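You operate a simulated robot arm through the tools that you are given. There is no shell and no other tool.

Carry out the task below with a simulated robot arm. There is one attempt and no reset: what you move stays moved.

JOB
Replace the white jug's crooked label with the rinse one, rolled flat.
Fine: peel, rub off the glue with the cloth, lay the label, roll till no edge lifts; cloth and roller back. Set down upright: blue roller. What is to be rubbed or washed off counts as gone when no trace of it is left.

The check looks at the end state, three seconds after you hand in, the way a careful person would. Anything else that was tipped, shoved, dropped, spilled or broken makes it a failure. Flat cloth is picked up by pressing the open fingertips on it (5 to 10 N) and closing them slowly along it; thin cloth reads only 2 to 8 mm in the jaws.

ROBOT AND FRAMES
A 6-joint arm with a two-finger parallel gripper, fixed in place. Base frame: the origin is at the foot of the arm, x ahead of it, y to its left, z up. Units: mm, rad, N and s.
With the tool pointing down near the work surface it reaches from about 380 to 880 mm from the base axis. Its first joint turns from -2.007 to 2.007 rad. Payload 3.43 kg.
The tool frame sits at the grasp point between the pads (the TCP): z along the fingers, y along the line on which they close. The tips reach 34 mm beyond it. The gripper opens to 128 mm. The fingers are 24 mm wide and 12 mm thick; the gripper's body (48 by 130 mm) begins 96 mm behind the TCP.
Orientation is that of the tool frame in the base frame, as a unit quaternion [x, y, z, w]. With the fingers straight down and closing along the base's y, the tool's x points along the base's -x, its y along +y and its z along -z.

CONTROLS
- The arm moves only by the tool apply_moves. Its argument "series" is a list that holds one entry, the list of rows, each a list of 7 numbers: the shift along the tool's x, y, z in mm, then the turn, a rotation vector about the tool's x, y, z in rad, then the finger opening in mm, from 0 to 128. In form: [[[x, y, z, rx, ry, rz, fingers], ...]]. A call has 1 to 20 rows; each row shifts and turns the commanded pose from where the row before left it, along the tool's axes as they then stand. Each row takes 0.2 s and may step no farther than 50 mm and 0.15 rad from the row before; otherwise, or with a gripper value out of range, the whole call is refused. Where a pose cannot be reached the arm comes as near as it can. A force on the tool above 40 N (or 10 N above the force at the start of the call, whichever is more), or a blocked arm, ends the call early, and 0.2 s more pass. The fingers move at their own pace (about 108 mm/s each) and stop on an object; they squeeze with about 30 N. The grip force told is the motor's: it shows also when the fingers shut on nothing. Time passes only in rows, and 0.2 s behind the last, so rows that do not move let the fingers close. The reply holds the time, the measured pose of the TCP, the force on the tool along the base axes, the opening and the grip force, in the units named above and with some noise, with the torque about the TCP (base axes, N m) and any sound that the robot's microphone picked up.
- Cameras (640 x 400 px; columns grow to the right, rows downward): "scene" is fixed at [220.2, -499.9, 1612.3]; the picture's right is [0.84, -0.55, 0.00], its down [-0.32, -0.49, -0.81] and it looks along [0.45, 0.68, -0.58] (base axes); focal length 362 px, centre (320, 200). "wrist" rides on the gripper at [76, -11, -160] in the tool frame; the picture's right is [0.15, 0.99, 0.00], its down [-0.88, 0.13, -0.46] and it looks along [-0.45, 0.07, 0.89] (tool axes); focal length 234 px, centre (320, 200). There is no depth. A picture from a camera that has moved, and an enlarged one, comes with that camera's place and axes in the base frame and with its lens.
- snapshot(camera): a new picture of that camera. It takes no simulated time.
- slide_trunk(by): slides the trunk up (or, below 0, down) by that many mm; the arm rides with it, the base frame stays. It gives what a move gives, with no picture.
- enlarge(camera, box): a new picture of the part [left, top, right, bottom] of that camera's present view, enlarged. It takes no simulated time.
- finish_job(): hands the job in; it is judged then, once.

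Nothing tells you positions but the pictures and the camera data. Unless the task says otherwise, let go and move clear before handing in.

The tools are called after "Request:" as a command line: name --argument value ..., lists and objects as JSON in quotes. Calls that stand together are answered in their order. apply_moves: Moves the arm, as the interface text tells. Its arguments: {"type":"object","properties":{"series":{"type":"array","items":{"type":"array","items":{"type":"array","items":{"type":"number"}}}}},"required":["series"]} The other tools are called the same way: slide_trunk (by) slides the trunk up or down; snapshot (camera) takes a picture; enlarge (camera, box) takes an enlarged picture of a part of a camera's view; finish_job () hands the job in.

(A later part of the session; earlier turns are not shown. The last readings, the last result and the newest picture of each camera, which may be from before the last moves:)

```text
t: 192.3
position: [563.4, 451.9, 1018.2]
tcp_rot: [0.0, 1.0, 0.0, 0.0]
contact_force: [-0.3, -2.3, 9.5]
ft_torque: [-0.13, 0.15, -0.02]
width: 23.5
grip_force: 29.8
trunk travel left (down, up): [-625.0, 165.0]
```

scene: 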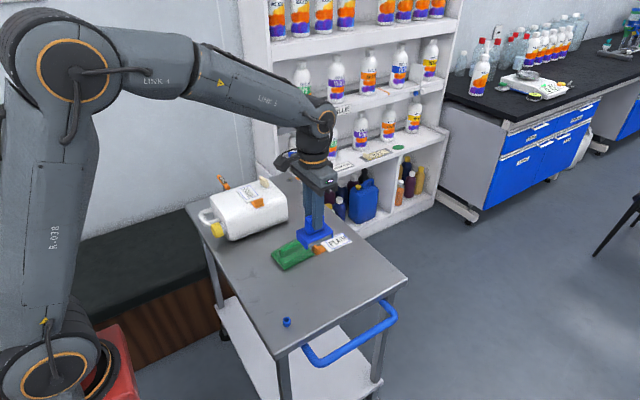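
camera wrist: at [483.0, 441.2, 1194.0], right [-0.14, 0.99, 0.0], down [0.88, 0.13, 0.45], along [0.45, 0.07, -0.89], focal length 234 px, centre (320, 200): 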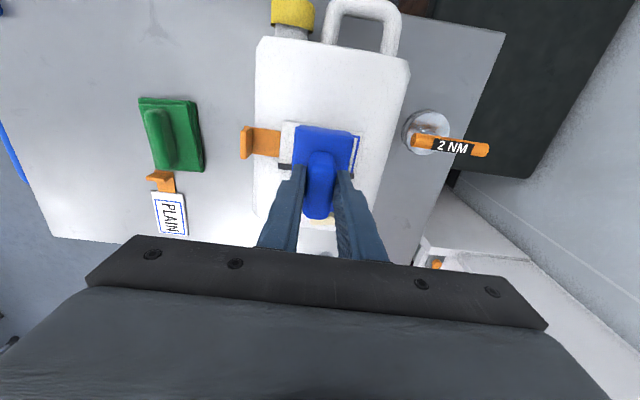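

Contact is about 10 N. I'll roll a short distance first and check that the label stays put.

Request:
apply_moves --series '[[[0, 4, 0, 0, 0, 0, 0], [0, 4, 0, 0, 0, 0, 0], [0, 4, 0, 0, 0, 0, 0], [0, 0, 0, 0, 0, 0, 0]]]'

Request:
enlarge --camera "scene" --box '[190, 150, 300, 230]'

Request:
enlarge --camera "wrist" --box '[220, 80, 420, 240]'

```text
t: 193.3
position: [564.0, 462.9, 1017.9]
tcp_rot: [0.0, 1.0, 0.0, 0.001]
contact_force: [1.2, -11.8, 17.2]
ft_torque: [-0.76, 0.1, 0.08]
width: 23.5
grip_force: 29.9
trunk travel left (down, up): [-625.0, 165.0]
```

```text
5.00 times, centred on (245, 190) of scene
camera zoom: at [220.2, -499.9, 1612.3], right [0.84, -0.55, 0.0], down [-0.32, -0.49, -0.81], along [0.45, 0.68, -0.58], focal length 1808 px, centre (695, 250)
```

zoom: 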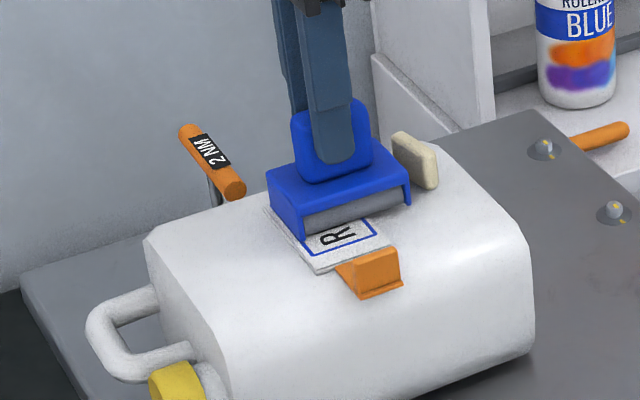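

```text
2.50 times, centred on (320, 160) of wrist
camera zoom: at [488.7, 452.3, 1175.5], right [-0.14, 0.99, 0.0], down [0.88, 0.13, 0.46], along [0.45, 0.07, -0.89], focal length 585 px, centre (320, 300)
```

zoom: 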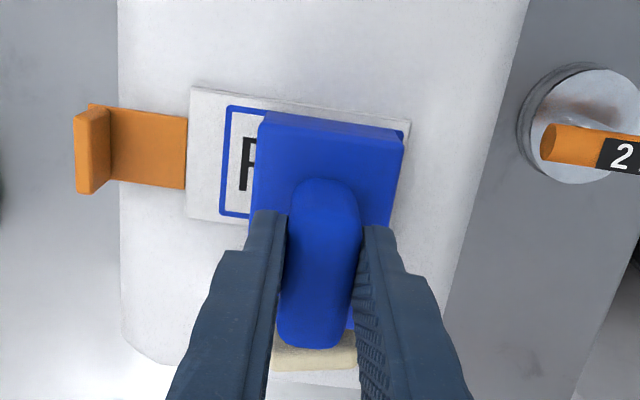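

The dark lifted edge has already gone where I rolled, and the label holds. I'll ease the pressure a bit and roll over the rest, both ways.

Request:
apply_moves --series '[[[0, 4, -0.7, 0, 0, 0, 0], [0, 4, 0, 0, 0, 0, 0], [0, 5, 0, 0, 0, 0, 0], [0, 5, 0, 0, 0, 0, 0], [0, 5, 0, 0, 0, 0, 0], [0, 5, 0, 0, 0, 0, 0], [0, 5, 0, 0, 0, 0, 0], [0, 0, 0, 0, 0, 0, 0]]]'

Request:
enlarge --camera "scene" --box '[190, 150, 300, 230]'

Request:
enlarge --camera "wrist" --box '[180, 80, 420, 240]'

```text
t: 195.1
position: [562.8, 496.8, 1017.3]
tcp_rot: [0.001, 1.0, -0.001, -0.002]
contact_force: [-1.0, -2.5, 1.1]
ft_torque: [-0.19, 0.05, -0.01]
width: 23.6
grip_force: 30.3
trunk travel left (down, up): [-625.0, 165.0]
```

```text
5.00 times, centred on (245, 190) of scene
camera zoom: at [220.2, -499.9, 1612.3], right [0.84, -0.55, 0.0], down [-0.32, -0.49, -0.81], along [0.45, 0.68, -0.58], focal length 1808 px, centre (695, 250)
```

zoom: 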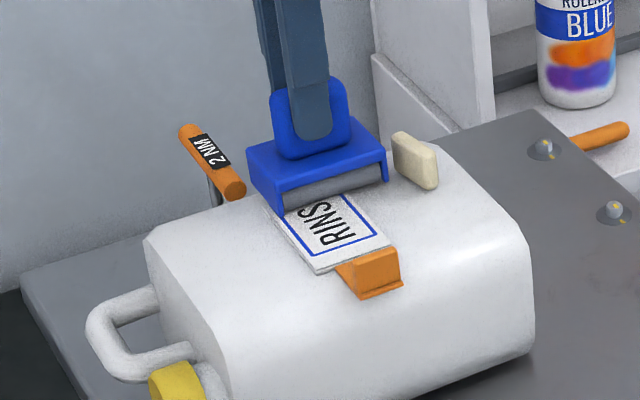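

```text
2.50 times, centred on (300, 160) of wrist
camera zoom: at [488.5, 486.2, 1175.7], right [-0.15, 0.99, 0.0], down [0.88, 0.13, 0.45], along [0.45, 0.07, -0.89], focal length 585 px, centre (370, 300)
```

zoom: 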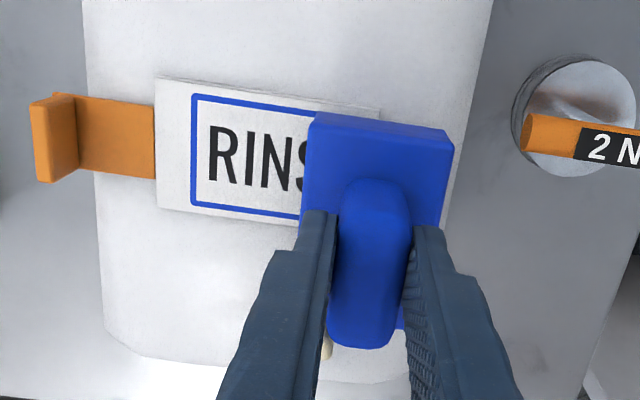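

The lifted edge is gone on the visible part. I'll add a little pressure and roll the full length back and forth.

Request:
apply_moves --series '[[[0, 5, 0.5, 0, 0, 0, 0], [0, -5, 0, 0, 0, 0, 0], [0, -6, 0, 0, 0, 0, 0], [0, -6, 0, 0, 0, 0, 0], [0, -6, 0, 0, 0, 0, 0], [0, -6, 0, 0, 0, 0, 0], [0, -6, 0, 0, 0, 0, 0], [0, -6, 0, 0, 0, 0, 0], [0, -6, 0, 0, 0, 0, 0], [0, -6, 0, 0, 0, 0, 0], [0, -6, 0, 0, 0, 0, 0], [0, 0, 0, 0, 0, 0, 0]]]'

Request:
enlarge --camera "scene" --box '[190, 150, 300, 230]'

```text
t: 197.7
position: [564.6, 443.0, 1017.1]
tcp_rot: [0.001, 1.0, 0.0, 0.0]
contact_force: [0.8, 9.6, 15.3]
ft_torque: [0.58, 0.1, -0.09]
width: 23.3
grip_force: 29.9
trunk travel left (down, up): [-625.0, 165.0]
```

```text
5.00 times, centred on (245, 190) of scene
camera zoom: at [220.2, -499.9, 1612.3], right [0.84, -0.55, 0.0], down [-0.32, -0.49, -0.81], along [0.45, 0.68, -0.58], focal length 1808 px, centre (695, 250)
```

zoom: 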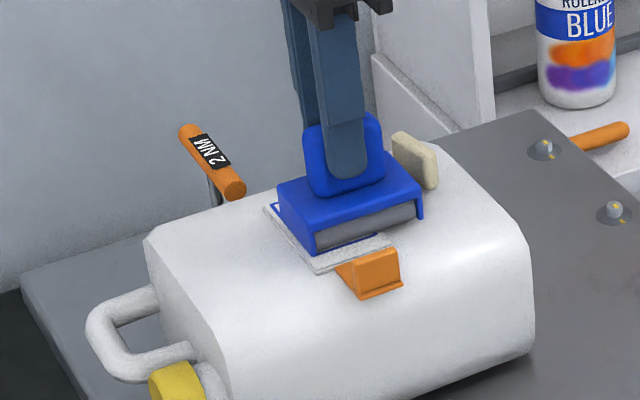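

The label holds. I'll continue to the tab end and then back once more.

Request:
apply_moves --series '[[[0, -6, -0.3, 0, 0, 0, 0], [0, -6, 0, 0, 0, 0, 0], [0, -6, 0, 0, 0, 0, 0], [0, -6, 0, 0, 0, 0, 0], [0, -6, 0, 0, 0, 0, 0], [0, -4, 0, 0, 0, 0, 0], [0, 0, 0, 0, 0, 0, 0]]]'

Request:
enlarge --camera "wrist" --box '[220, 80, 460, 240]'

Request:
enlarge --camera "scene" --box '[190, 150, 300, 230]'

```text
t: 199.3
position: [564.1, 407.8, 1017.0]
tcp_rot: [0.001, 1.0, 0.0, -0.001]
contact_force: [-0.8, 1.1, 5.7]
ft_torque: [-0.01, 0.09, -0.04]
width: 23.5
grip_force: 29.9
trunk travel left (down, up): [-625.0, 165.0]
```

```text
2.50 times, centred on (340, 160) of wrist
camera zoom: at [488.9, 397.1, 1175.7], right [-0.14, 0.99, 0.0], down [0.88, 0.13, 0.45], along [0.45, 0.06, -0.89], focal length 585 px, centre (270, 300)
```

zoom: 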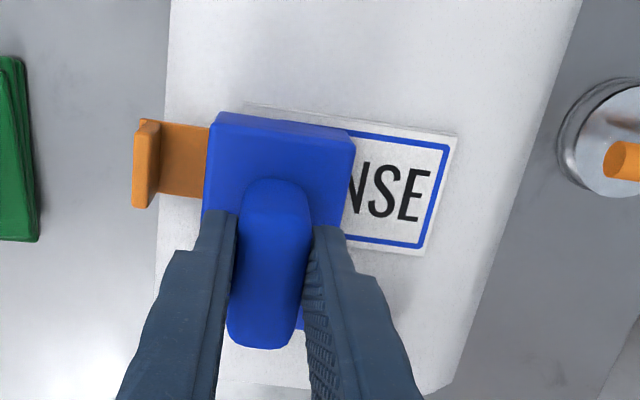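

```text
5.00 times, centred on (245, 190) of scene
camera zoom: at [220.2, -499.9, 1612.3], right [0.84, -0.55, 0.0], down [-0.32, -0.49, -0.81], along [0.45, 0.68, -0.58], focal length 1808 px, centre (695, 250)
```

zoom: 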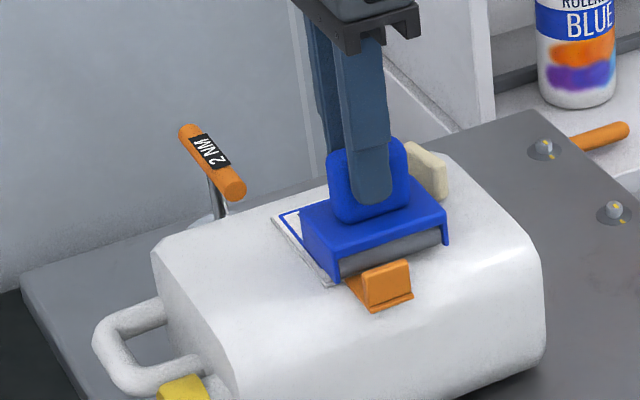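

The jug slid about 8 mm toward −y on that stroke (towards its original place). I'll lift the roller and inspect the label.

Request:
apply_moves --series '[[[0, 0, -2, 0, 0, 0, 0], [0, 0, -10, 0, 0, 0, 0], [0, 0, -25, 0, 0, 0, 0], [0, 0, -35, 0, 0, 0, 0], [0, -40, 0, 0, 0, 0, 0], [0, -40, 0, 0, 0, 0, 0], [0, -40, 0, 0, 0, 0, 0], [0, 0, 0, 0, 0, 0, 0]]]'

Request:
enlarge --camera "scene" --box '[200, 170, 290, 230]'

Request:
snapshot --camera "wrist"

Request:
enlarge --camera "wrist" --box '[370, 60, 530, 220]'

```text
t: 201.1
position: [562.4, 287.5, 1089.4]
tcp_rot: [0.001, 1.0, 0.0, -0.001]
contact_force: [-0.1, -0.2, -3.4]
ft_torque: [0.0, 0.03, -0.04]
width: 23.4
grip_force: 29.8
trunk travel left (down, up): [-625.0, 165.0]
```

```text
6.67 times, centred on (245, 200) of scene
camera zoom: at [220.2, -499.9, 1612.3], right [0.84, -0.55, 0.0], down [-0.32, -0.49, -0.81], along [0.45, 0.68, -0.58], focal length 2410 px, centre (820, 200)
```

zoom: 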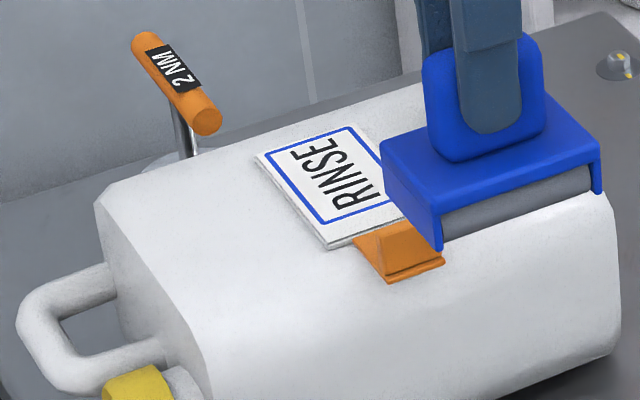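

```text
taken
camera wrist: at [487.1, 276.7, 1247.7], right [-0.14, 0.99, 0.0], down [0.88, 0.13, 0.45], along [0.45, 0.07, -0.89], focal length 234 px, centre (320, 200)
```

wrist: 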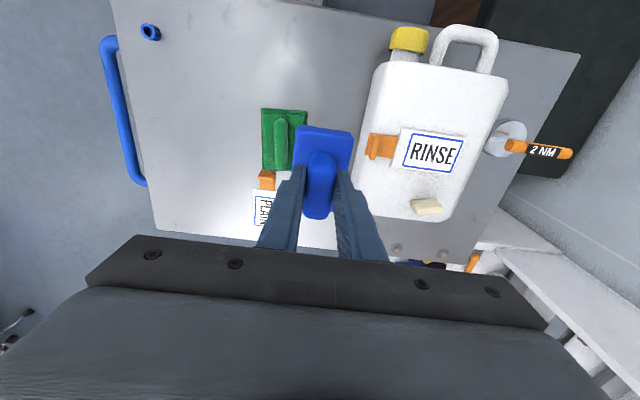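

```text
2.50 times, centred on (450, 140) of wrist
camera zoom: at [487.1, 276.7, 1247.7], right [-0.14, 0.99, 0.0], down [0.88, 0.13, 0.45], along [0.45, 0.07, -0.89], focal length 585 px, centre (-5, 350)
```

zoom: 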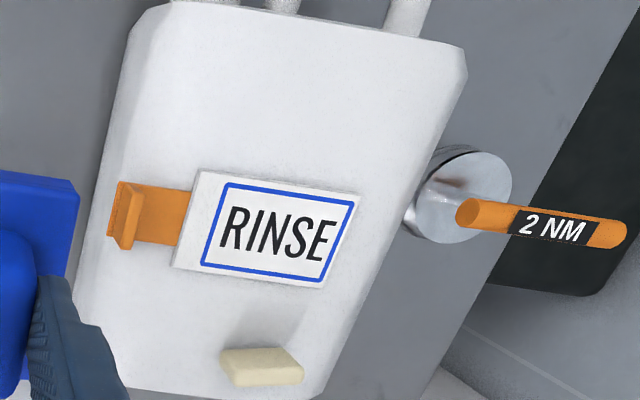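

The dark lifted strip is gone. I'll zoom in closely on all of the label's edges.

Request:
enlarge --camera "wrist" --box '[395, 115, 475, 190]'

Request:
enlarge --camera "scene" --box '[230, 182, 265, 212]'

```text
5.33 times, centred on (435, 152) of wrist
camera zoom: at [487.1, 276.7, 1247.7], right [-0.14, 0.99, 0.0], down [0.88, 0.13, 0.45], along [0.45, 0.07, -0.89], focal length 1249 px, centre (-293, 453)
```

zoom: 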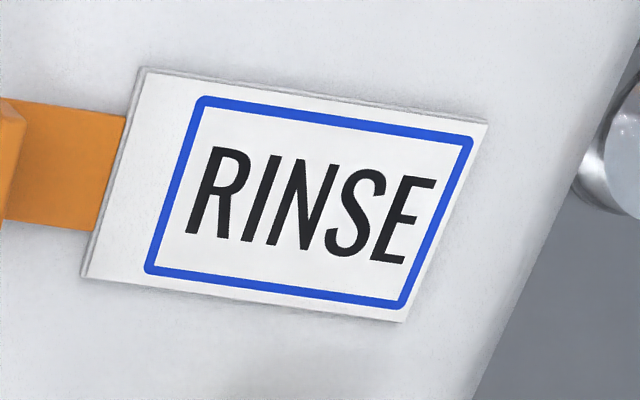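

```text
13.33 times, centred on (248, 197) of scene
camera zoom: at [220.2, -499.9, 1612.3], right [0.84, -0.55, 0.0], down [-0.32, -0.49, -0.81], along [0.45, 0.68, -0.58], focal length 4821 px, centre (1287, 240)
```

zoom: 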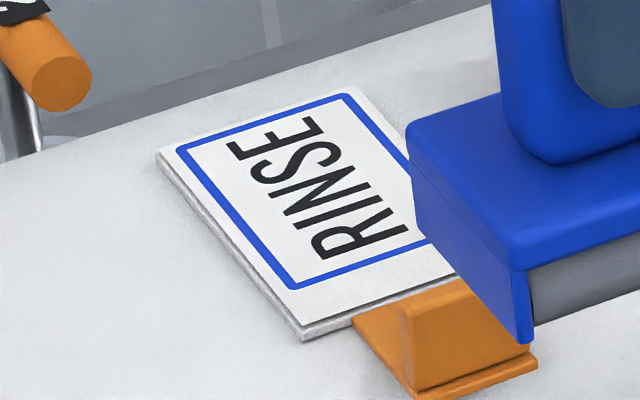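

All edges look flat and even. For thoroughness I'll do one more gentle pass centred on the label (now at about (552, 433), since the jug moved with it), keeping the force low so that the jug doesn't slide.

Request:
apply_moves --series '[[[2.5, 36.4, 0, 0, 0, 0, 0], [2.5, 36.4, 0, 0, 0, 0, 0], [2.5, 36.4, 0, 0, 0, 0, 0], [2.5, 36.4, 0, 0, 0, 0, 0], [0, 0, 30, 0, 0, 0, 0], [0, 0, 25, 0, 0, 0, 0], [0, 0, 12, 0, 0, 0, 0], [0, 0, 0, 0, 0, 0, 0]]]'

Request:
apply_moves --series '[[[0, 0, 2, 0, 0, 0, 0], [0, 0, 1, 0, 0, 0, 0], [0, 0, 0, 0, 0, 0, 0]]]'

Request:
apply_moves --series '[[[0, 0, 1, 0, 0, 0, 0], [0, 0, 0, 0, 0, 0, 0]]]'

```text
t: 202.9
position: [553.9, 434.2, 1021.5]
tcp_rot: [0.001, 1.0, 0.0, 0.0]
contact_force: [-0.3, -0.5, -3.0]
ft_torque: [-0.01, 0.03, -0.01]
width: 23.3
grip_force: 29.5
trunk travel left (down, up): [-625.0, 165.0]
```

```text
t: 203.7
position: [554.3, 434.8, 1018.5]
tcp_rot: [0.001, 1.0, 0.0, -0.001]
contact_force: [-0.3, 0.0, -1.8]
ft_torque: [0.0, 0.02, 0.0]
width: 23.7
grip_force: 29.7
trunk travel left (down, up): [-625.0, 165.0]
```

```text
t: 204.3
position: [554.2, 434.0, 1017.4]
tcp_rot: [0.001, 1.0, 0.0, -0.001]
contact_force: [0.3, -0.3, -3.1]
ft_torque: [-0.02, 0.01, 0.0]
width: 23.5
grip_force: 30.1
trunk travel left (down, up): [-625.0, 165.0]
```

Request:
apply_moves --series '[[[0, 0, 0.8, 0, 0, 0, 0], [0, 0, 0, 0, 0, 0, 0]]]'

Request:
apply_moves --series '[[[0, 0, 0.5, 0, 0, 0, 0], [0, 0, 0, 0, 0, 0, 0]]]'

```text
t: 204.9
position: [554.1, 434.8, 1016.9]
tcp_rot: [0.001, 1.0, 0.0, -0.001]
contact_force: [-0.2, 0.0, -0.4]
ft_torque: [-0.01, -0.06, -0.01]
width: 23.5
grip_force: 29.9
trunk travel left (down, up): [-625.0, 165.0]
```

```text
t: 205.5
position: [553.4, 434.3, 1016.7]
tcp_rot: [0.001, 1.0, 0.001, 0.001]
contact_force: [-0.2, -0.6, 5.9]
ft_torque: [0.01, -0.02, -0.02]
width: 23.4
grip_force: 30.1
trunk travel left (down, up): [-625.0, 165.0]
```

About 8 N of contact. Rolling to one end, then to the other.

Request:
apply_moves --series '[[[0, 6, 0, 0, 0, 0, 0], [0, 6, 0, 0, 0, 0, 0], [0, 6, 0, 0, 0, 0, 0], [0, 6, 0, 0, 0, 0, 0], [0, 6, 0, 0, 0, 0, 0], [0, 6, 0, 0, 0, 0, 0], [0, 6, 0, 0, 0, 0, 0], [0, 6, 0, 0, 0, 0, 0], [0, 0, 0, 0, 0, 0, 0]]]'

Request:
enlarge --camera "scene" --box '[190, 150, 300, 230]'

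```text
t: 207.5
position: [552.7, 482.5, 1015.3]
tcp_rot: [0.001, 1.0, 0.0, 0.0]
contact_force: [1.3, -6.8, 9.0]
ft_torque: [-0.61, -0.15, 0.03]
width: 23.7
grip_force: 29.9
trunk travel left (down, up): [-625.0, 165.0]
```

```text
5.00 times, centred on (245, 190) of scene
camera zoom: at [220.2, -499.9, 1612.3], right [0.84, -0.55, 0.0], down [-0.32, -0.49, -0.81], along [0.45, 0.68, -0.58], focal length 1808 px, centre (695, 250)
```

zoom: 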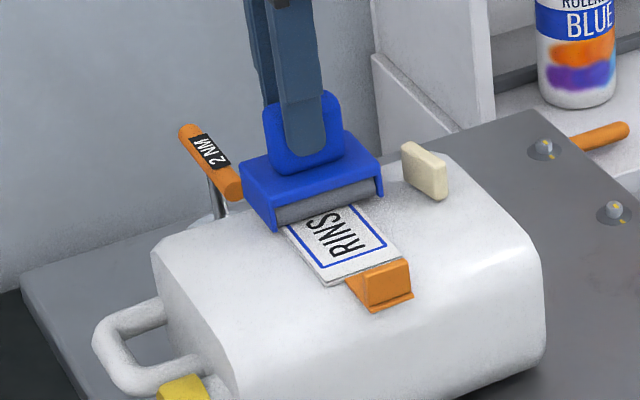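

The jug stays put. Rolling back the other way with slightly less force.

Request:
apply_moves --series '[[[0, -6, -0.3, 0, 0, 0, 0], [0, -6, 0, 0, 0, 0, 0], [0, -6, 0, 0, 0, 0, 0], [0, -6, 0, 0, 0, 0, 0], [0, -6, 0, 0, 0, 0, 0], [0, -6, 0, 0, 0, 0, 0], [0, -6, 0, 0, 0, 0, 0], [0, -6, 0, 0, 0, 0, 0], [0, -6, 0, 0, 0, 0, 0], [0, 0, 0, 0, 0, 0, 0]]]'

Request:
apply_moves --series '[[[0, -6, 0, 0, 0, 0, 0], [0, -6, 0, 0, 0, 0, 0], [0, -6, 0, 0, 0, 0, 0], [0, -6, 0, 0, 0, 0, 0], [0, -6, 0, 0, 0, 0, 0], [0, -6, 0, 0, 0, 0, 0], [0, 0, 0, 0, 0, 0, 0]]]'

Request:
enlarge --camera "scene" --box '[190, 150, 300, 230]'

```text
t: 209.7
position: [554.5, 427.7, 1015.4]
tcp_rot: [0.001, 1.0, -0.001, -0.001]
contact_force: [-1.7, 0.8, 2.1]
ft_torque: [0.07, 0.05, 0.0]
width: 23.2
grip_force: 30.0
trunk travel left (down, up): [-625.0, 165.0]
```

```text
t: 211.3
position: [553.4, 392.0, 1016.5]
tcp_rot: [0.001, 1.0, 0.0, 0.001]
contact_force: [0.4, 6.5, 8.7]
ft_torque: [0.43, -0.04, -0.02]
width: 23.6
grip_force: 29.7
trunk travel left (down, up): [-625.0, 165.0]
```

```text
5.00 times, centred on (245, 190) of scene
camera zoom: at [220.2, -499.9, 1612.3], right [0.84, -0.55, 0.0], down [-0.32, -0.49, -0.81], along [0.45, 0.68, -0.58], focal length 1808 px, centre (695, 250)
```

zoom: 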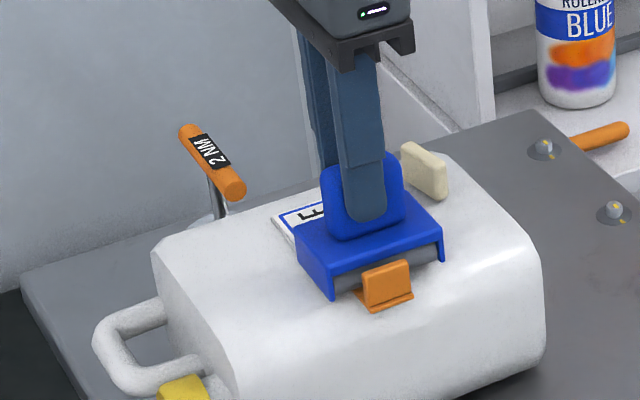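

The pass is complete and the jug didn't move. I'll lift the roller and take it back to its place.

Request:
apply_moves --series '[[[0, 0, -2, 0, 0, 0, 0], [0, 0, -15, 0, 0, 0, 0], [0, 0, -25, 0, 0, 0, 0], [0, 0, -25, 0, 0, 0, 0], [-4.2, -37.6, 0, 0, 0, 0, 0], [-4.2, -37.6, 0, 0, 0, 0, 0], [-4.2, -37.6, 0, 0, 0, 0, 0], [-4.2, -37.6, 0, 0, 0, 0, 0], [-4.2, -37.6, 0, 0, 0, 0, 0], [-4.2, -37.6, 0, 0, 0, 0, 0], [-4.2, -37.6, 0, 0, 0, 0, 0], [-4.2, -37.6, 0, 0, 0, 0, 0], [0, 0, 40, 0, 0, 0, 0], [0, 0, 45, 0, 0, 0, 0], [0, 0, 45, 0, 0, 0, 0], [0, 0, 30, 0, 0, 0, 0], [0, 0, 0, 0, 0, 0, 0]]]'

Request:
enlarge --camera "scene" --box '[280, 230, 360, 300]'

Request:
enlarge --camera "scene" --box '[200, 170, 290, 230]'

```text
t: 214.9
position: [589.8, 90.2, 923.6]
tcp_rot: [0.001, 1.0, 0.0, -0.001]
contact_force: [-0.4, 0.8, -2.1]
ft_torque: [0.03, 0.03, -0.03]
width: 23.4
grip_force: 30.1
trunk travel left (down, up): [-625.0, 165.0]
```

```text
5.71 times, centred on (320, 265) of scene
camera zoom: at [220.2, -499.9, 1612.3], right [0.84, -0.55, 0.0], down [-0.32, -0.49, -0.81], along [0.45, 0.68, -0.58], focal length 2066 px, centre (320, -171)
```

zoom: 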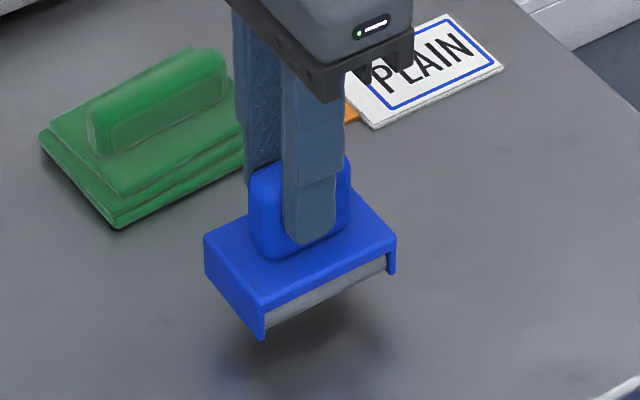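

```text
6.67 times, centred on (245, 200) of scene
camera zoom: at [220.2, -499.9, 1612.3], right [0.84, -0.55, 0.0], down [-0.32, -0.49, -0.81], along [0.45, 0.68, -0.58], focal length 2410 px, centre (820, 200)
```

zoom: 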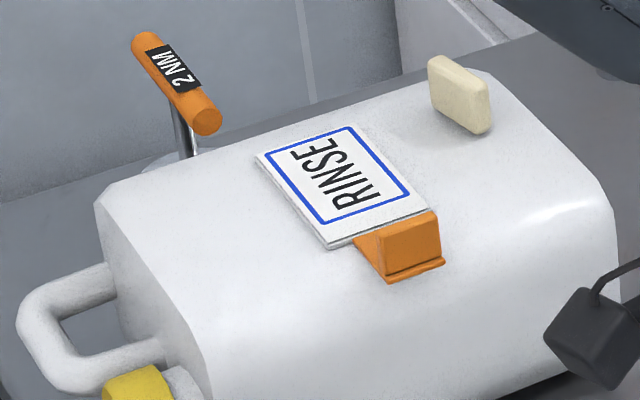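

The label is flat with no lifted edge. I'll correct the roller by about 3 mm in x and lower it onto its original spot.

Request:
apply_moves --series '[[[3, 0.3, 8, 0, 0, 0, 0], [0, 0, 7, 0, 0, 0, 0], [0, 0, 2, 0, 0, 0, 0], [0, 0, 0, 0, 0, 0, 0]]]'

Request:
apply_moves --series '[[[0, 0, 1, 0, 0, 0, 0], [0, 0, 1, 0, 0, 0, 0], [0, 0, 0, 0, 0, 0, 0]]]'

Request:
apply_moves --series '[[[0, 0, 1, 0, 0, 0, 0], [0, 0, 0, 0, 0, 0, 0]]]'

```text
t: 215.9
position: [585.3, 91.6, 907.0]
tcp_rot: [0.001, 1.0, 0.0, -0.001]
contact_force: [0.6, -0.1, -2.6]
ft_torque: [-0.01, 0.03, 0.01]
width: 23.5
grip_force: 29.5
trunk travel left (down, up): [-625.0, 165.0]
```

```text
t: 216.7
position: [585.1, 91.0, 905.4]
tcp_rot: [0.001, 1.0, 0.0, -0.001]
contact_force: [-0.3, -0.1, -2.3]
ft_torque: [-0.01, 0.03, -0.01]
width: 23.5
grip_force: 29.7
trunk travel left (down, up): [-625.0, 165.0]
```

```text
t: 217.3
position: [584.4, 91.7, 902.5]
tcp_rot: [0.001, 1.0, 0.0, -0.002]
contact_force: [-1.3, -1.8, 2.2]
ft_torque: [-0.02, -0.11, -0.04]
width: 23.8
grip_force: 29.9
trunk travel left (down, up): [-625.0, 165.0]
```

The roller touches the table. Releasing and rising clear.

Request:
apply_moves --series '[[[0, 0, 0, 0, 0, 0, 28], [0, 0, 0, 0, 0, 0, 38], [0, 0, 0, 0, 0, 0, 50], [0, 0, 0, 0, 0, 0, 60], [0, 0, -20, 0, 0, 0, 60], [0, 0, -40, 0, 0, 0, 60], [0, 0, -45, 0, 0, 0, 60], [0, 0, -45, 0, 0, 0, 60], [0, 0, -20, 0, 0, 0, 60], [0, 0, 0, 0, 0, 0, 60]]]'

Request:
snapshot --camera "scene"

Request:
snapshot --camera "wrist"

Request:
enlarge --camera "scene" --box '[250, 220, 420, 340]'

Request:
enlarge --camera "scene" --box '[180, 160, 300, 250]'

```text
t: 219.5
position: [583.5, 93.4, 1072.9]
tcp_rot: [0.001, 1.0, 0.0, -0.002]
contact_force: [-0.1, 0.6, 0.2]
ft_torque: [0.02, 0.01, 0.02]
width: 60.0
grip_force: 0.0
trunk travel left (down, up): [-625.0, 165.0]
```

```text
taken
```

scene: 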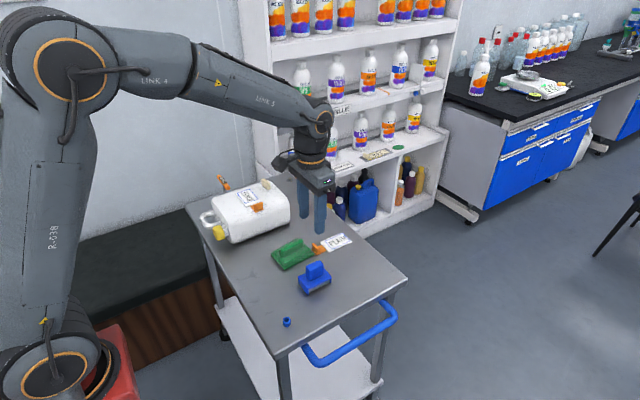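

```text
taken
camera wrist: at [508.8, 82.0, 1230.6], right [-0.14, 0.99, 0.0], down [0.88, 0.13, 0.45], along [0.45, 0.07, -0.89], focal length 234 px, centre (320, 200)
```

wrist: 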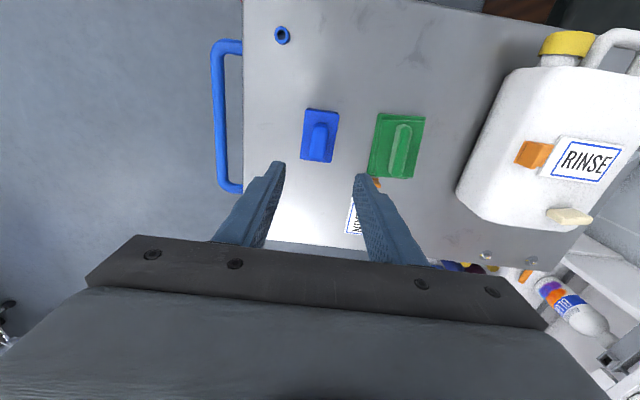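

```text
3.33 times, centred on (335, 280) of scene
camera zoom: at [220.2, -499.9, 1612.3], right [0.84, -0.55, 0.0], down [-0.32, -0.49, -0.81], along [0.45, 0.68, -0.58], focal length 1205 px, centre (270, -67)
```

zoom: 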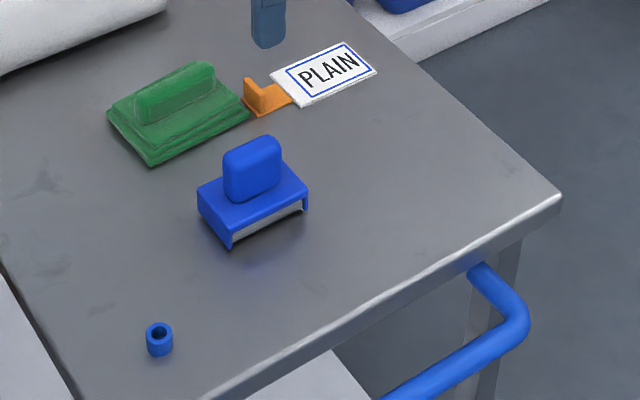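

```text
4.44 times, centred on (240, 205) of scene
camera zoom: at [220.2, -499.9, 1612.3], right [0.84, -0.55, 0.0], down [-0.32, -0.49, -0.81], along [0.45, 0.68, -0.58], focal length 1607 px, centre (676, 178)
```

zoom: 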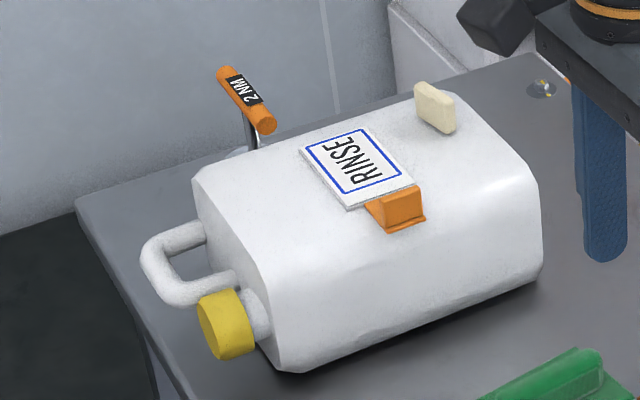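

The cloth and roller are back where they began, and the label is straight and flat. The old label's tab stub is still on the jug, so I'll make one more careful attempt: grip it without lifting at all and try sliding it straight off the jug's far end. I'm moving above it now.

Request:
apply_moves --series '[[[-4, 35, -3, 0, 0, 0, 80], [-4, 35, 0, 0, 0, 0, 80], [-4, 35, 0, 0, 0, 0, 80], [-4, 35, 0, 0, 0, 0, 80], [-4, 35, 0, 0, 0, 0, 80], [-4, 35, 0, 0, 0, 0, 80], [-4, 35, 0, 0, 0, 0, 80], [-4, 35, 0, 0, 0, 0, 80], [-4, 35, 0, 0, 0, 0, 80], [-4, 40, 0, 0, 0, 0, 80], [0, 0, 0, 0, 0, -0.1, 80], [0, 0, 0, 0, 0, -0.1, 80], [0, 0, 0, 0, 0, 0, 80]]]'

Request:
snapshot --camera "wrist"

Request:
enlarge --camera "wrist" --box '[220, 60, 420, 220]'

```text
t: 222.3
position: [623.3, 448.1, 1077.5]
tcp_rot: [-0.1, 0.995, 0.0, -0.001]
contact_force: [0.6, 0.3, -0.7]
ft_torque: [-0.01, -0.01, -0.01]
width: 79.8
grip_force: 0.0
trunk travel left (down, up): [-625.0, 165.0]
```

```text
taken
camera wrist: at [552.7, 421.6, 1234.9], right [-0.34, 0.94, 0.0], down [0.84, 0.3, 0.45], along [0.43, 0.15, -0.89], focal length 234 px, centre (320, 200)
```

wrist: 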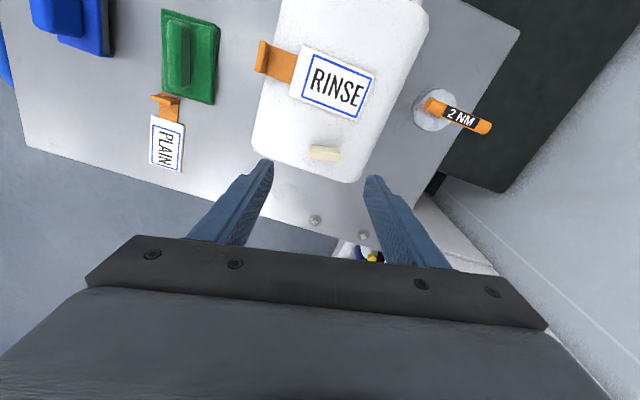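

```text
2.50 times, centred on (320, 140) of wrist
camera zoom: at [552.7, 421.6, 1234.9], right [-0.34, 0.94, 0.0], down [0.84, 0.3, 0.45], along [0.43, 0.15, -0.89], focal length 585 px, centre (320, 350)
```

zoom: 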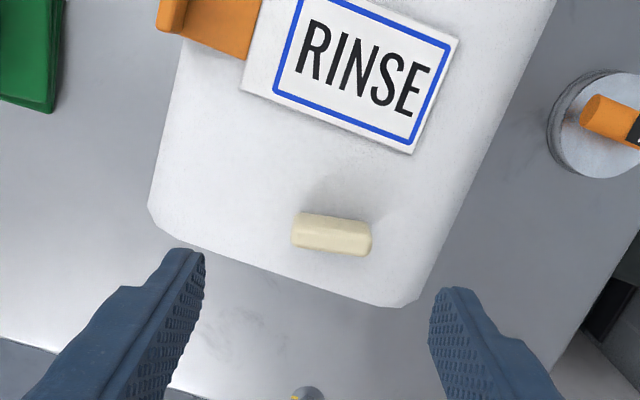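

The stub is near the gripper axis. I'll centre on it, lower, and close on its ends without lifting.

Request:
apply_moves --series '[[[-4.5, 7.3, 30, 0, 0, 0, 80], [0, 0, 35, 0, 0, 0, 80], [0, 0, 22, 0, 0, 0, 76], [0, 0, 12, 0, 0, 0, 70], [0, 0, 0, 0, 0, 0, 60], [0, 0, 0, 0, 0, 0, 52], [0, 0, 0, 0, 0, 0, 45], [0, 0, 0, 0, 0, 0, 38], [0, 0, 0, 0, 0, 0, 30], [0, 0, 0, 0, 0, 0, 30]]]'

Request:
enlarge --camera "wrist" --box '[240, 80, 400, 220]'

Request:
enlarge --camera "scene" --box '[200, 160, 300, 230]'

```text
t: 224.5
position: [628.7, 454.1, 977.0]
tcp_rot: [-0.099, 0.995, 0.0, 0.0]
contact_force: [-1.1, 3.5, 0.2]
ft_torque: [0.28, -0.28, -0.08]
width: 39.8
grip_force: 29.8
trunk travel left (down, up): [-625.0, 165.0]
```

```text
2.86 times, centred on (320, 150) of wrist
camera zoom: at [556.0, 428.6, 1135.3], right [-0.34, 0.94, 0.0], down [0.84, 0.3, 0.45], along [0.43, 0.15, -0.89], focal length 669 px, centre (320, 343)
```

zoom: 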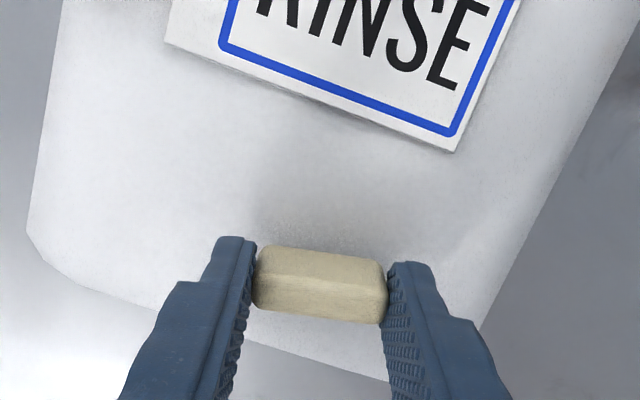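

```text
5.71 times, centred on (250, 195) of scene
camera zoom: at [220.2, -499.9, 1612.3], right [0.84, -0.55, 0.0], down [-0.32, -0.49, -0.81], along [0.45, 0.68, -0.58], focal length 2066 px, centre (720, 229)
```

zoom: 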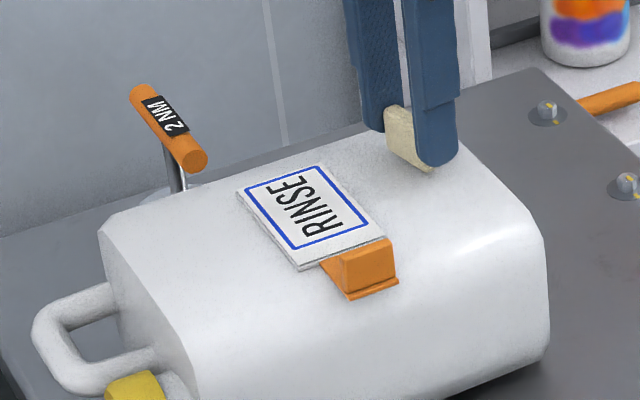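

Gripped. Sliding it toward the far end in small steps, without lifting.

Request:
apply_moves --series '[[[-2, 0, 0, 0, 0, 0, 20], [-2, 0, 0, 0, 0, 0, 20], [-2, 0, 0, 0, 0, 0, 20], [0, 0, 0, 0, 0, 0, 20]]]'

Request:
enlarge --camera "scene" --box '[200, 160, 300, 230]'

```text
t: 225.5
position: [633.1, 455.9, 977.1]
tcp_rot: [-0.099, 0.995, -0.001, -0.002]
contact_force: [-8.1, -1.1, -0.3]
ft_torque: [-0.23, 0.57, 0.03]
width: 39.6
grip_force: 30.2
trunk travel left (down, up): [-625.0, 165.0]
```

```text
5.71 times, centred on (250, 195) of scene
camera zoom: at [220.2, -499.9, 1612.3], right [0.84, -0.55, 0.0], down [-0.32, -0.49, -0.81], along [0.45, 0.68, -0.58], focal length 2066 px, centre (720, 229)
```

zoom: 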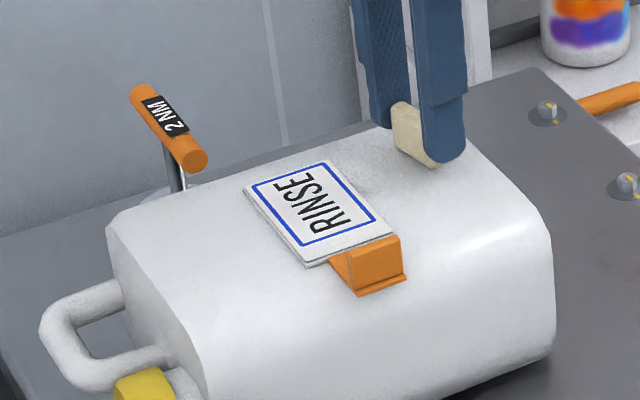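

The jug follows the stub, so it's permanently fixed there; I'll leave it at its end stop. The jug now sits about 29 mm in +x and 12 mm in −y from where it started, so I'll release the stub and push the jug gently back with open fingers against its far end.

Request:
apply_moves --series '[[[0, 0, 0, 0, 0, 0, 46], [0, 0, 0, 0, 0, 0, 58], [0, 0, 0, 0, 0, 0, 72], [0, 0, -30, 0, 0, 0, 80], [0, 0, -45, 0, 0, 0, 80], [0, 0, -40, 0, 0, 0, 80], [0, 0, 0, 0, 0, 0.1, 90], [0, 0, 0, 0, 0, 0.1, 100], [-40, 0, 0, 0, 0, 0, 100], [-44, -15, 0, 0, 0, 0, 100], [0, 0, 0, 0, 0, 0, 100]]]'

Request:
snapshot --camera "wrist"

Request:
snapshot --camera "scene"

```text
t: 227.9
position: [716.8, 441.6, 1093.3]
tcp_rot: [0.001, 1.0, -0.001, -0.001]
contact_force: [0.2, -1.0, -0.4]
ft_torque: [-0.01, 0.01, -0.01]
width: 100.2
grip_force: 0.0
trunk travel left (down, up): [-625.0, 165.0]
```

```text
taken
camera wrist: at [640.8, 430.5, 1251.5], right [-0.14, 0.99, 0.0], down [0.88, 0.13, 0.45], along [0.45, 0.07, -0.89], focal length 234 px, centre (320, 200)
```

wrist: 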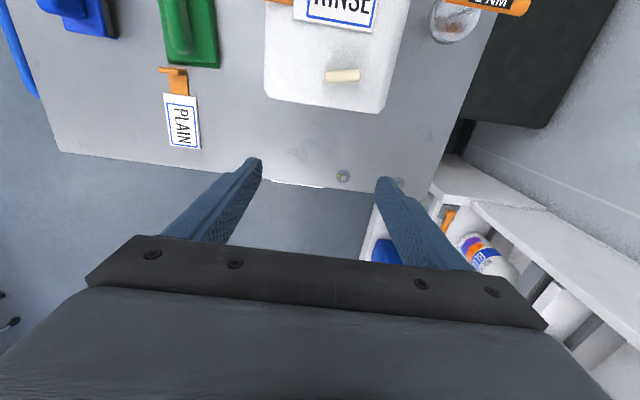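

```text
taken
```

scene: 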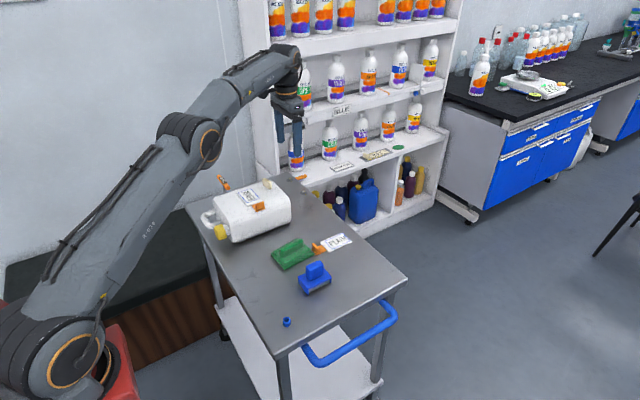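

The space beyond the jug's far end is clear for the fingers. I'll lower there with the fingers 100 mm apart.

Request:
apply_moves --series '[[[0, 0, 45, 0, 0, 0, 100], [0, 0, 45, 0, 0, 0, 100], [0, 0, 45, 0, 0, 0, 100], [0, 0, 35, 0, 0, 0, 100], [0, 0, 25, 0, 0, 0, 100], [0, 0, 10, 0, 0, 0, 100], [0, 0, 0, 0, 0, 0, 100]]]'

Request:
snapshot --camera "wrist"

Request:
enlarge --camera "scene" --box '[180, 130, 330, 250]'

```text
t: 229.5
position: [717.3, 441.5, 887.1]
tcp_rot: [0.001, 1.0, 0.0, -0.001]
contact_force: [-0.9, 0.9, -0.1]
ft_torque: [-0.01, 0.02, 0.02]
width: 99.9
grip_force: 0.0
trunk travel left (down, up): [-625.0, 165.0]
```

```text
taken
camera wrist: at [641.8, 429.6, 1045.8], right [-0.14, 0.99, 0.0], down [0.88, 0.13, 0.45], along [0.45, 0.07, -0.89], focal length 234 px, centre (320, 200)
```

wrist: 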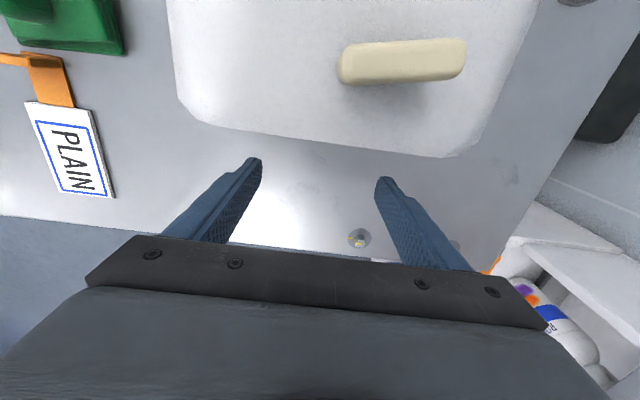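

```text
3.33 times, centred on (255, 190) of scene
camera zoom: at [220.2, -499.9, 1612.3], right [0.84, -0.55, 0.0], down [-0.32, -0.49, -0.81], along [0.45, 0.68, -0.58], focal length 1205 px, centre (537, 233)
```

zoom: 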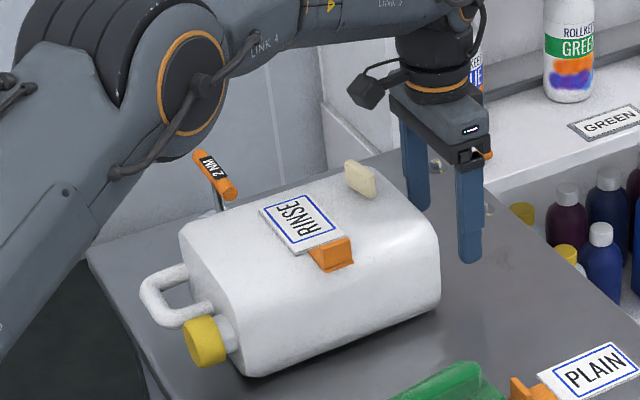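

The fingers are beside the jug's end face. I'll approach and push gently in small steps, watching the force.

Request:
apply_moves --series '[[[10, -3, 0, 0, 0, 0, 84], [10, 0, 0, 0, 0, 0, 84], [5, 0, 0, 0, 0, 0, 84], [3, 0, 0, 0, 0, 0, 84], [3, 0, 0, 0, 0, 0, 84], [0, 0, 0, 0, 0, 0, 84]]]'

Request:
apply_moves --series '[[[3, 0, 0, 0, 0, 0, 84], [3, 0, 0, 0, 0, 0, 84], [0, 0, 0, 0, 0, 0, 84]]]'

Request:
enlarge --camera "scene" --box '[180, 160, 300, 250]'

```text
t: 230.9
position: [686.4, 438.1, 887.6]
tcp_rot: [0.001, 1.0, 0.0, -0.001]
contact_force: [-0.9, -0.9, -1.0]
ft_torque: [0.04, 0.0, 0.01]
width: 83.9
grip_force: 0.0
trunk travel left (down, up): [-625.0, 165.0]
```

```text
t: 231.7
position: [682.0, 437.7, 888.6]
tcp_rot: [0.001, 1.0, 0.0, 0.001]
contact_force: [10.4, 0.2, 1.6]
ft_torque: [0.08, 0.33, 0.54]
width: 84.0
grip_force: 0.7
trunk travel left (down, up): [-625.0, 165.0]
```

```text
4.44 times, centred on (240, 205) of scene
camera zoom: at [220.2, -499.9, 1612.3], right [0.84, -0.55, 0.0], down [-0.32, -0.49, -0.81], along [0.45, 0.68, -0.58], focal length 1607 px, centre (676, 178)
```

zoom: 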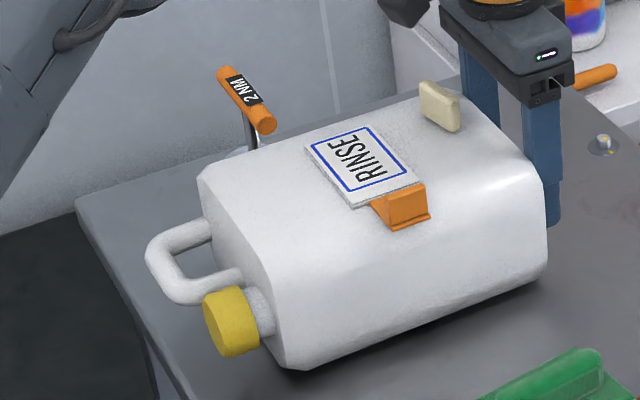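

Contact at about 10 N. I'll push on steadily, about 15 mm first.

Request:
apply_moves --series '[[[3, 0, 0, 0, 0, 0, 84], [3, 0, 0, 0, 0, 0, 84], [3, 0, 0, 0, 0, 0, 84], [3, 0, 0, 0, 0, 0, 84], [3, 0, 0, 0, 0, 0, 84], [0, 0, 0, 0, 0, 0, 84]]]'

Request:
enlarge --camera "scene" --box '[180, 160, 300, 250]'

```text
t: 233.1
position: [664.7, 438.0, 888.0]
tcp_rot: [0.001, 1.0, 0.0, -0.001]
contact_force: [8.4, -0.8, 0.1]
ft_torque: [0.09, 0.11, 0.02]
width: 84.3
grip_force: 0.3
trunk travel left (down, up): [-625.0, 165.0]
```

```text
4.44 times, centred on (240, 205) of scene
camera zoom: at [220.2, -499.9, 1612.3], right [0.84, -0.55, 0.0], down [-0.32, -0.49, -0.81], along [0.45, 0.68, -0.58], focal length 1607 px, centre (676, 178)
```

zoom: 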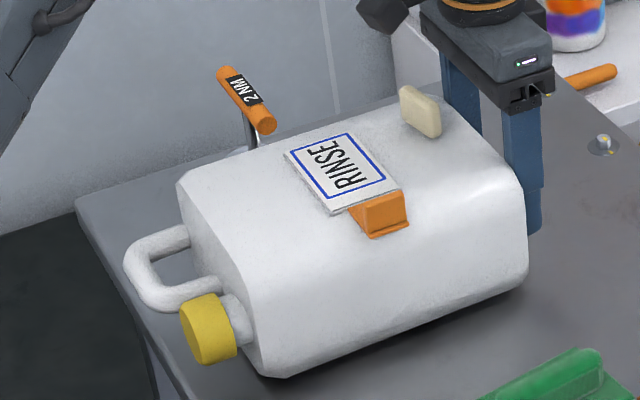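

Going well; about 11 mm more.

Request:
apply_moves --series '[[[3, 0, 0, 0, 0, 0, 84], [3, 0, 0, 0, 0, 0, 84], [3, 0, 0, 0, 0, 0, 84], [1.5, 0, 0, 0, 0, 0, 84], [0, 0, 0, 0, 0, 0, 84]]]'

Request:
enlarge --camera "scene" --box '[180, 160, 300, 250]'

```text
t: 234.3
position: [654.3, 437.9, 888.1]
tcp_rot: [0.001, 1.0, 0.0, -0.001]
contact_force: [9.0, -0.1, 1.1]
ft_torque: [0.01, 0.13, -0.06]
width: 83.9
grip_force: 0.3
trunk travel left (down, up): [-625.0, 165.0]
```

```text
4.44 times, centred on (240, 205) of scene
camera zoom: at [220.2, -499.9, 1612.3], right [0.84, -0.55, 0.0], down [-0.32, -0.49, -0.81], along [0.45, 0.68, -0.58], focal length 1607 px, centre (676, 178)
```

zoom: 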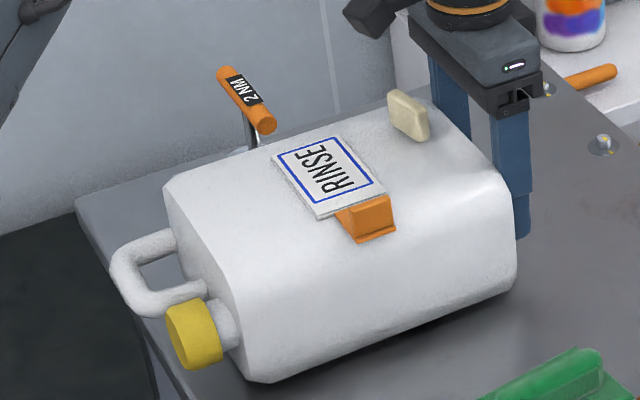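

The jug's x position is restored; it still needs about +10 mm in y. I'll back off, rise, turn the gripper and do a similar gentle push on its near side, straddling the orange tab.

Request:
apply_moves --series '[[[-8, 0, 0, 0, 0, 0, 84], [-12, 0, 0, 0, 0, 0, 84], [0, 0, -40, 0, 0, 0, 84], [0, 0, -45, 0, 0, 0, 84], [0, 0, -45, 0, 0, 0, 84], [0, 0, -45, 0, 0, 0, 84], [0, 0, -30, 0, 0, 0, 84], [40, -20, 0, 0, 0, 0, 84], [40, -25, 0, 0, 0, 0, 84], [40, -25, 0, 0, 0, 0, 84], [24, -35, 0, 0, 0, 0, 84], [0, -30, 0, 0, 0, 0, 84], [0, 0, 0, 0, 0, 0, 84]]]'

Request:
apply_moves --series '[[[0, 0, 0, 0, 0, -0.1428, 84], [0, 0, 0, 0, 0, -0.1428, 84], [0, 0, 0, 0, 0, -0.1428, 84], [0, 0, 0, 0, 0, -0.1428, 84], [0, 0, 0, 0, 0, -0.1428, 84], [0, 0, 0, 0, 0, -0.1428, 84], [0, 0, 0, 0, 0, -0.1428, 84], [0, 0, 0, 0, 0, -0.1428, 84], [0, 0, 0, 0, 0, -0.1428, 84], [0, 0, 0, 0, 0, -0.1428, 84], [0, 0, 0, 0, 0, -0.1428, 84], [0, 0, 0, 0, 0, 0, 84]]]'

Request:
snapshot --camera "wrist"

Request:
snapshot --camera "scene"

```text
t: 237.1
position: [530.7, 302.1, 1095.8]
tcp_rot: [0.0, 1.0, 0.0, -0.001]
contact_force: [-0.6, 0.0, 0.4]
ft_torque: [-0.03, -0.01, 0.03]
width: 84.0
grip_force: 0.0
trunk travel left (down, up): [-625.0, 165.0]
```

```text
t: 239.7
position: [530.7, 303.3, 1093.6]
tcp_rot: [-0.707, 0.707, 0.0, 0.0]
contact_force: [0.3, 0.0, 0.1]
ft_torque: [0.01, 0.01, -0.05]
width: 84.0
grip_force: 0.0
trunk travel left (down, up): [-625.0, 165.0]
```

```text
taken
camera wrist: at [542.4, 227.8, 1251.3], right [-0.99, -0.15, 0.0], down [-0.13, 0.88, 0.46], along [-0.07, 0.45, -0.89], focal length 234 px, centre (320, 200)
```

wrist: 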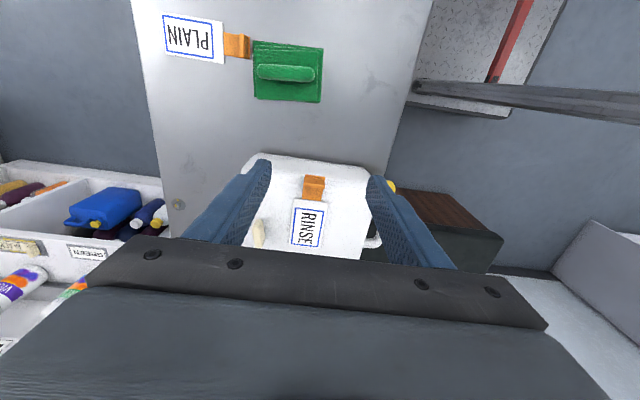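

```text
taken
```

scene: 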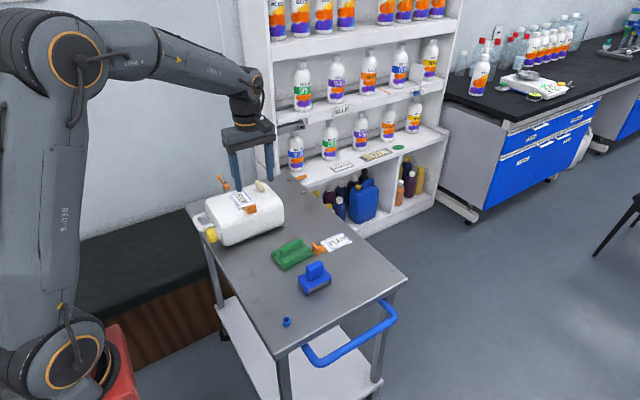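

The fingers will land in the clear strip between the cloth and the jug. I'll lower there.

Request:
apply_moves --series '[[[0, 0, 45, 0, 0, 0, 84], [0, 0, 45, 0, 0, 0, 84], [0, 0, 45, 0, 0, 0, 84], [0, 0, 40, 0, 0, 0, 84], [0, 0, 20, 0, 0, 0, 84], [0, 0, 10, 0, 0, 0, 84], [0, 0, 0, 0, 0, 0, 84]]]'

Request:
snapshot --camera "wrist"

Request:
enlarge --camera "scene" --box '[180, 160, 330, 270]'

```text
t: 241.3
position: [529.5, 303.0, 887.6]
tcp_rot: [-0.707, 0.707, 0.001, 0.0]
contact_force: [-0.1, 0.0, 0.7]
ft_torque: [-0.02, -0.03, -0.03]
width: 84.2
grip_force: 0.1
trunk travel left (down, up): [-625.0, 165.0]
```

```text
taken
camera wrist: at [542.4, 227.1, 1045.9], right [-0.99, -0.14, 0.0], down [-0.13, 0.88, 0.46], along [-0.07, 0.45, -0.89], focal length 234 px, centre (320, 200)
```

wrist: 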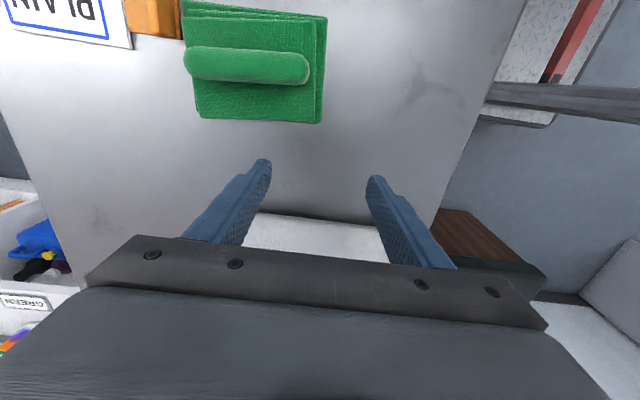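

```text
3.64 times, centred on (255, 215) of scene
camera zoom: at [220.2, -499.9, 1612.3], right [0.84, -0.55, 0.0], down [-0.32, -0.49, -0.81], along [0.45, 0.68, -0.58], focal length 1315 px, centre (556, 146)
```

zoom: 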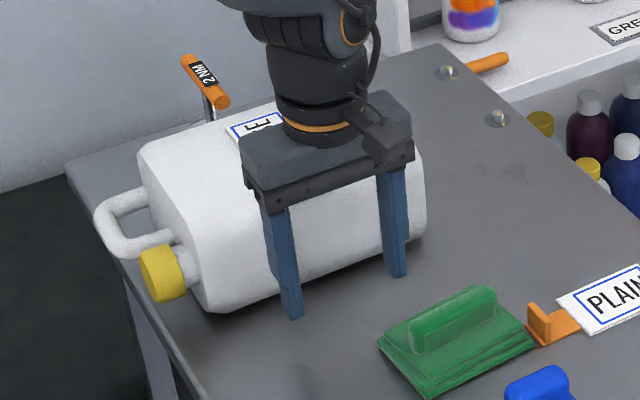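

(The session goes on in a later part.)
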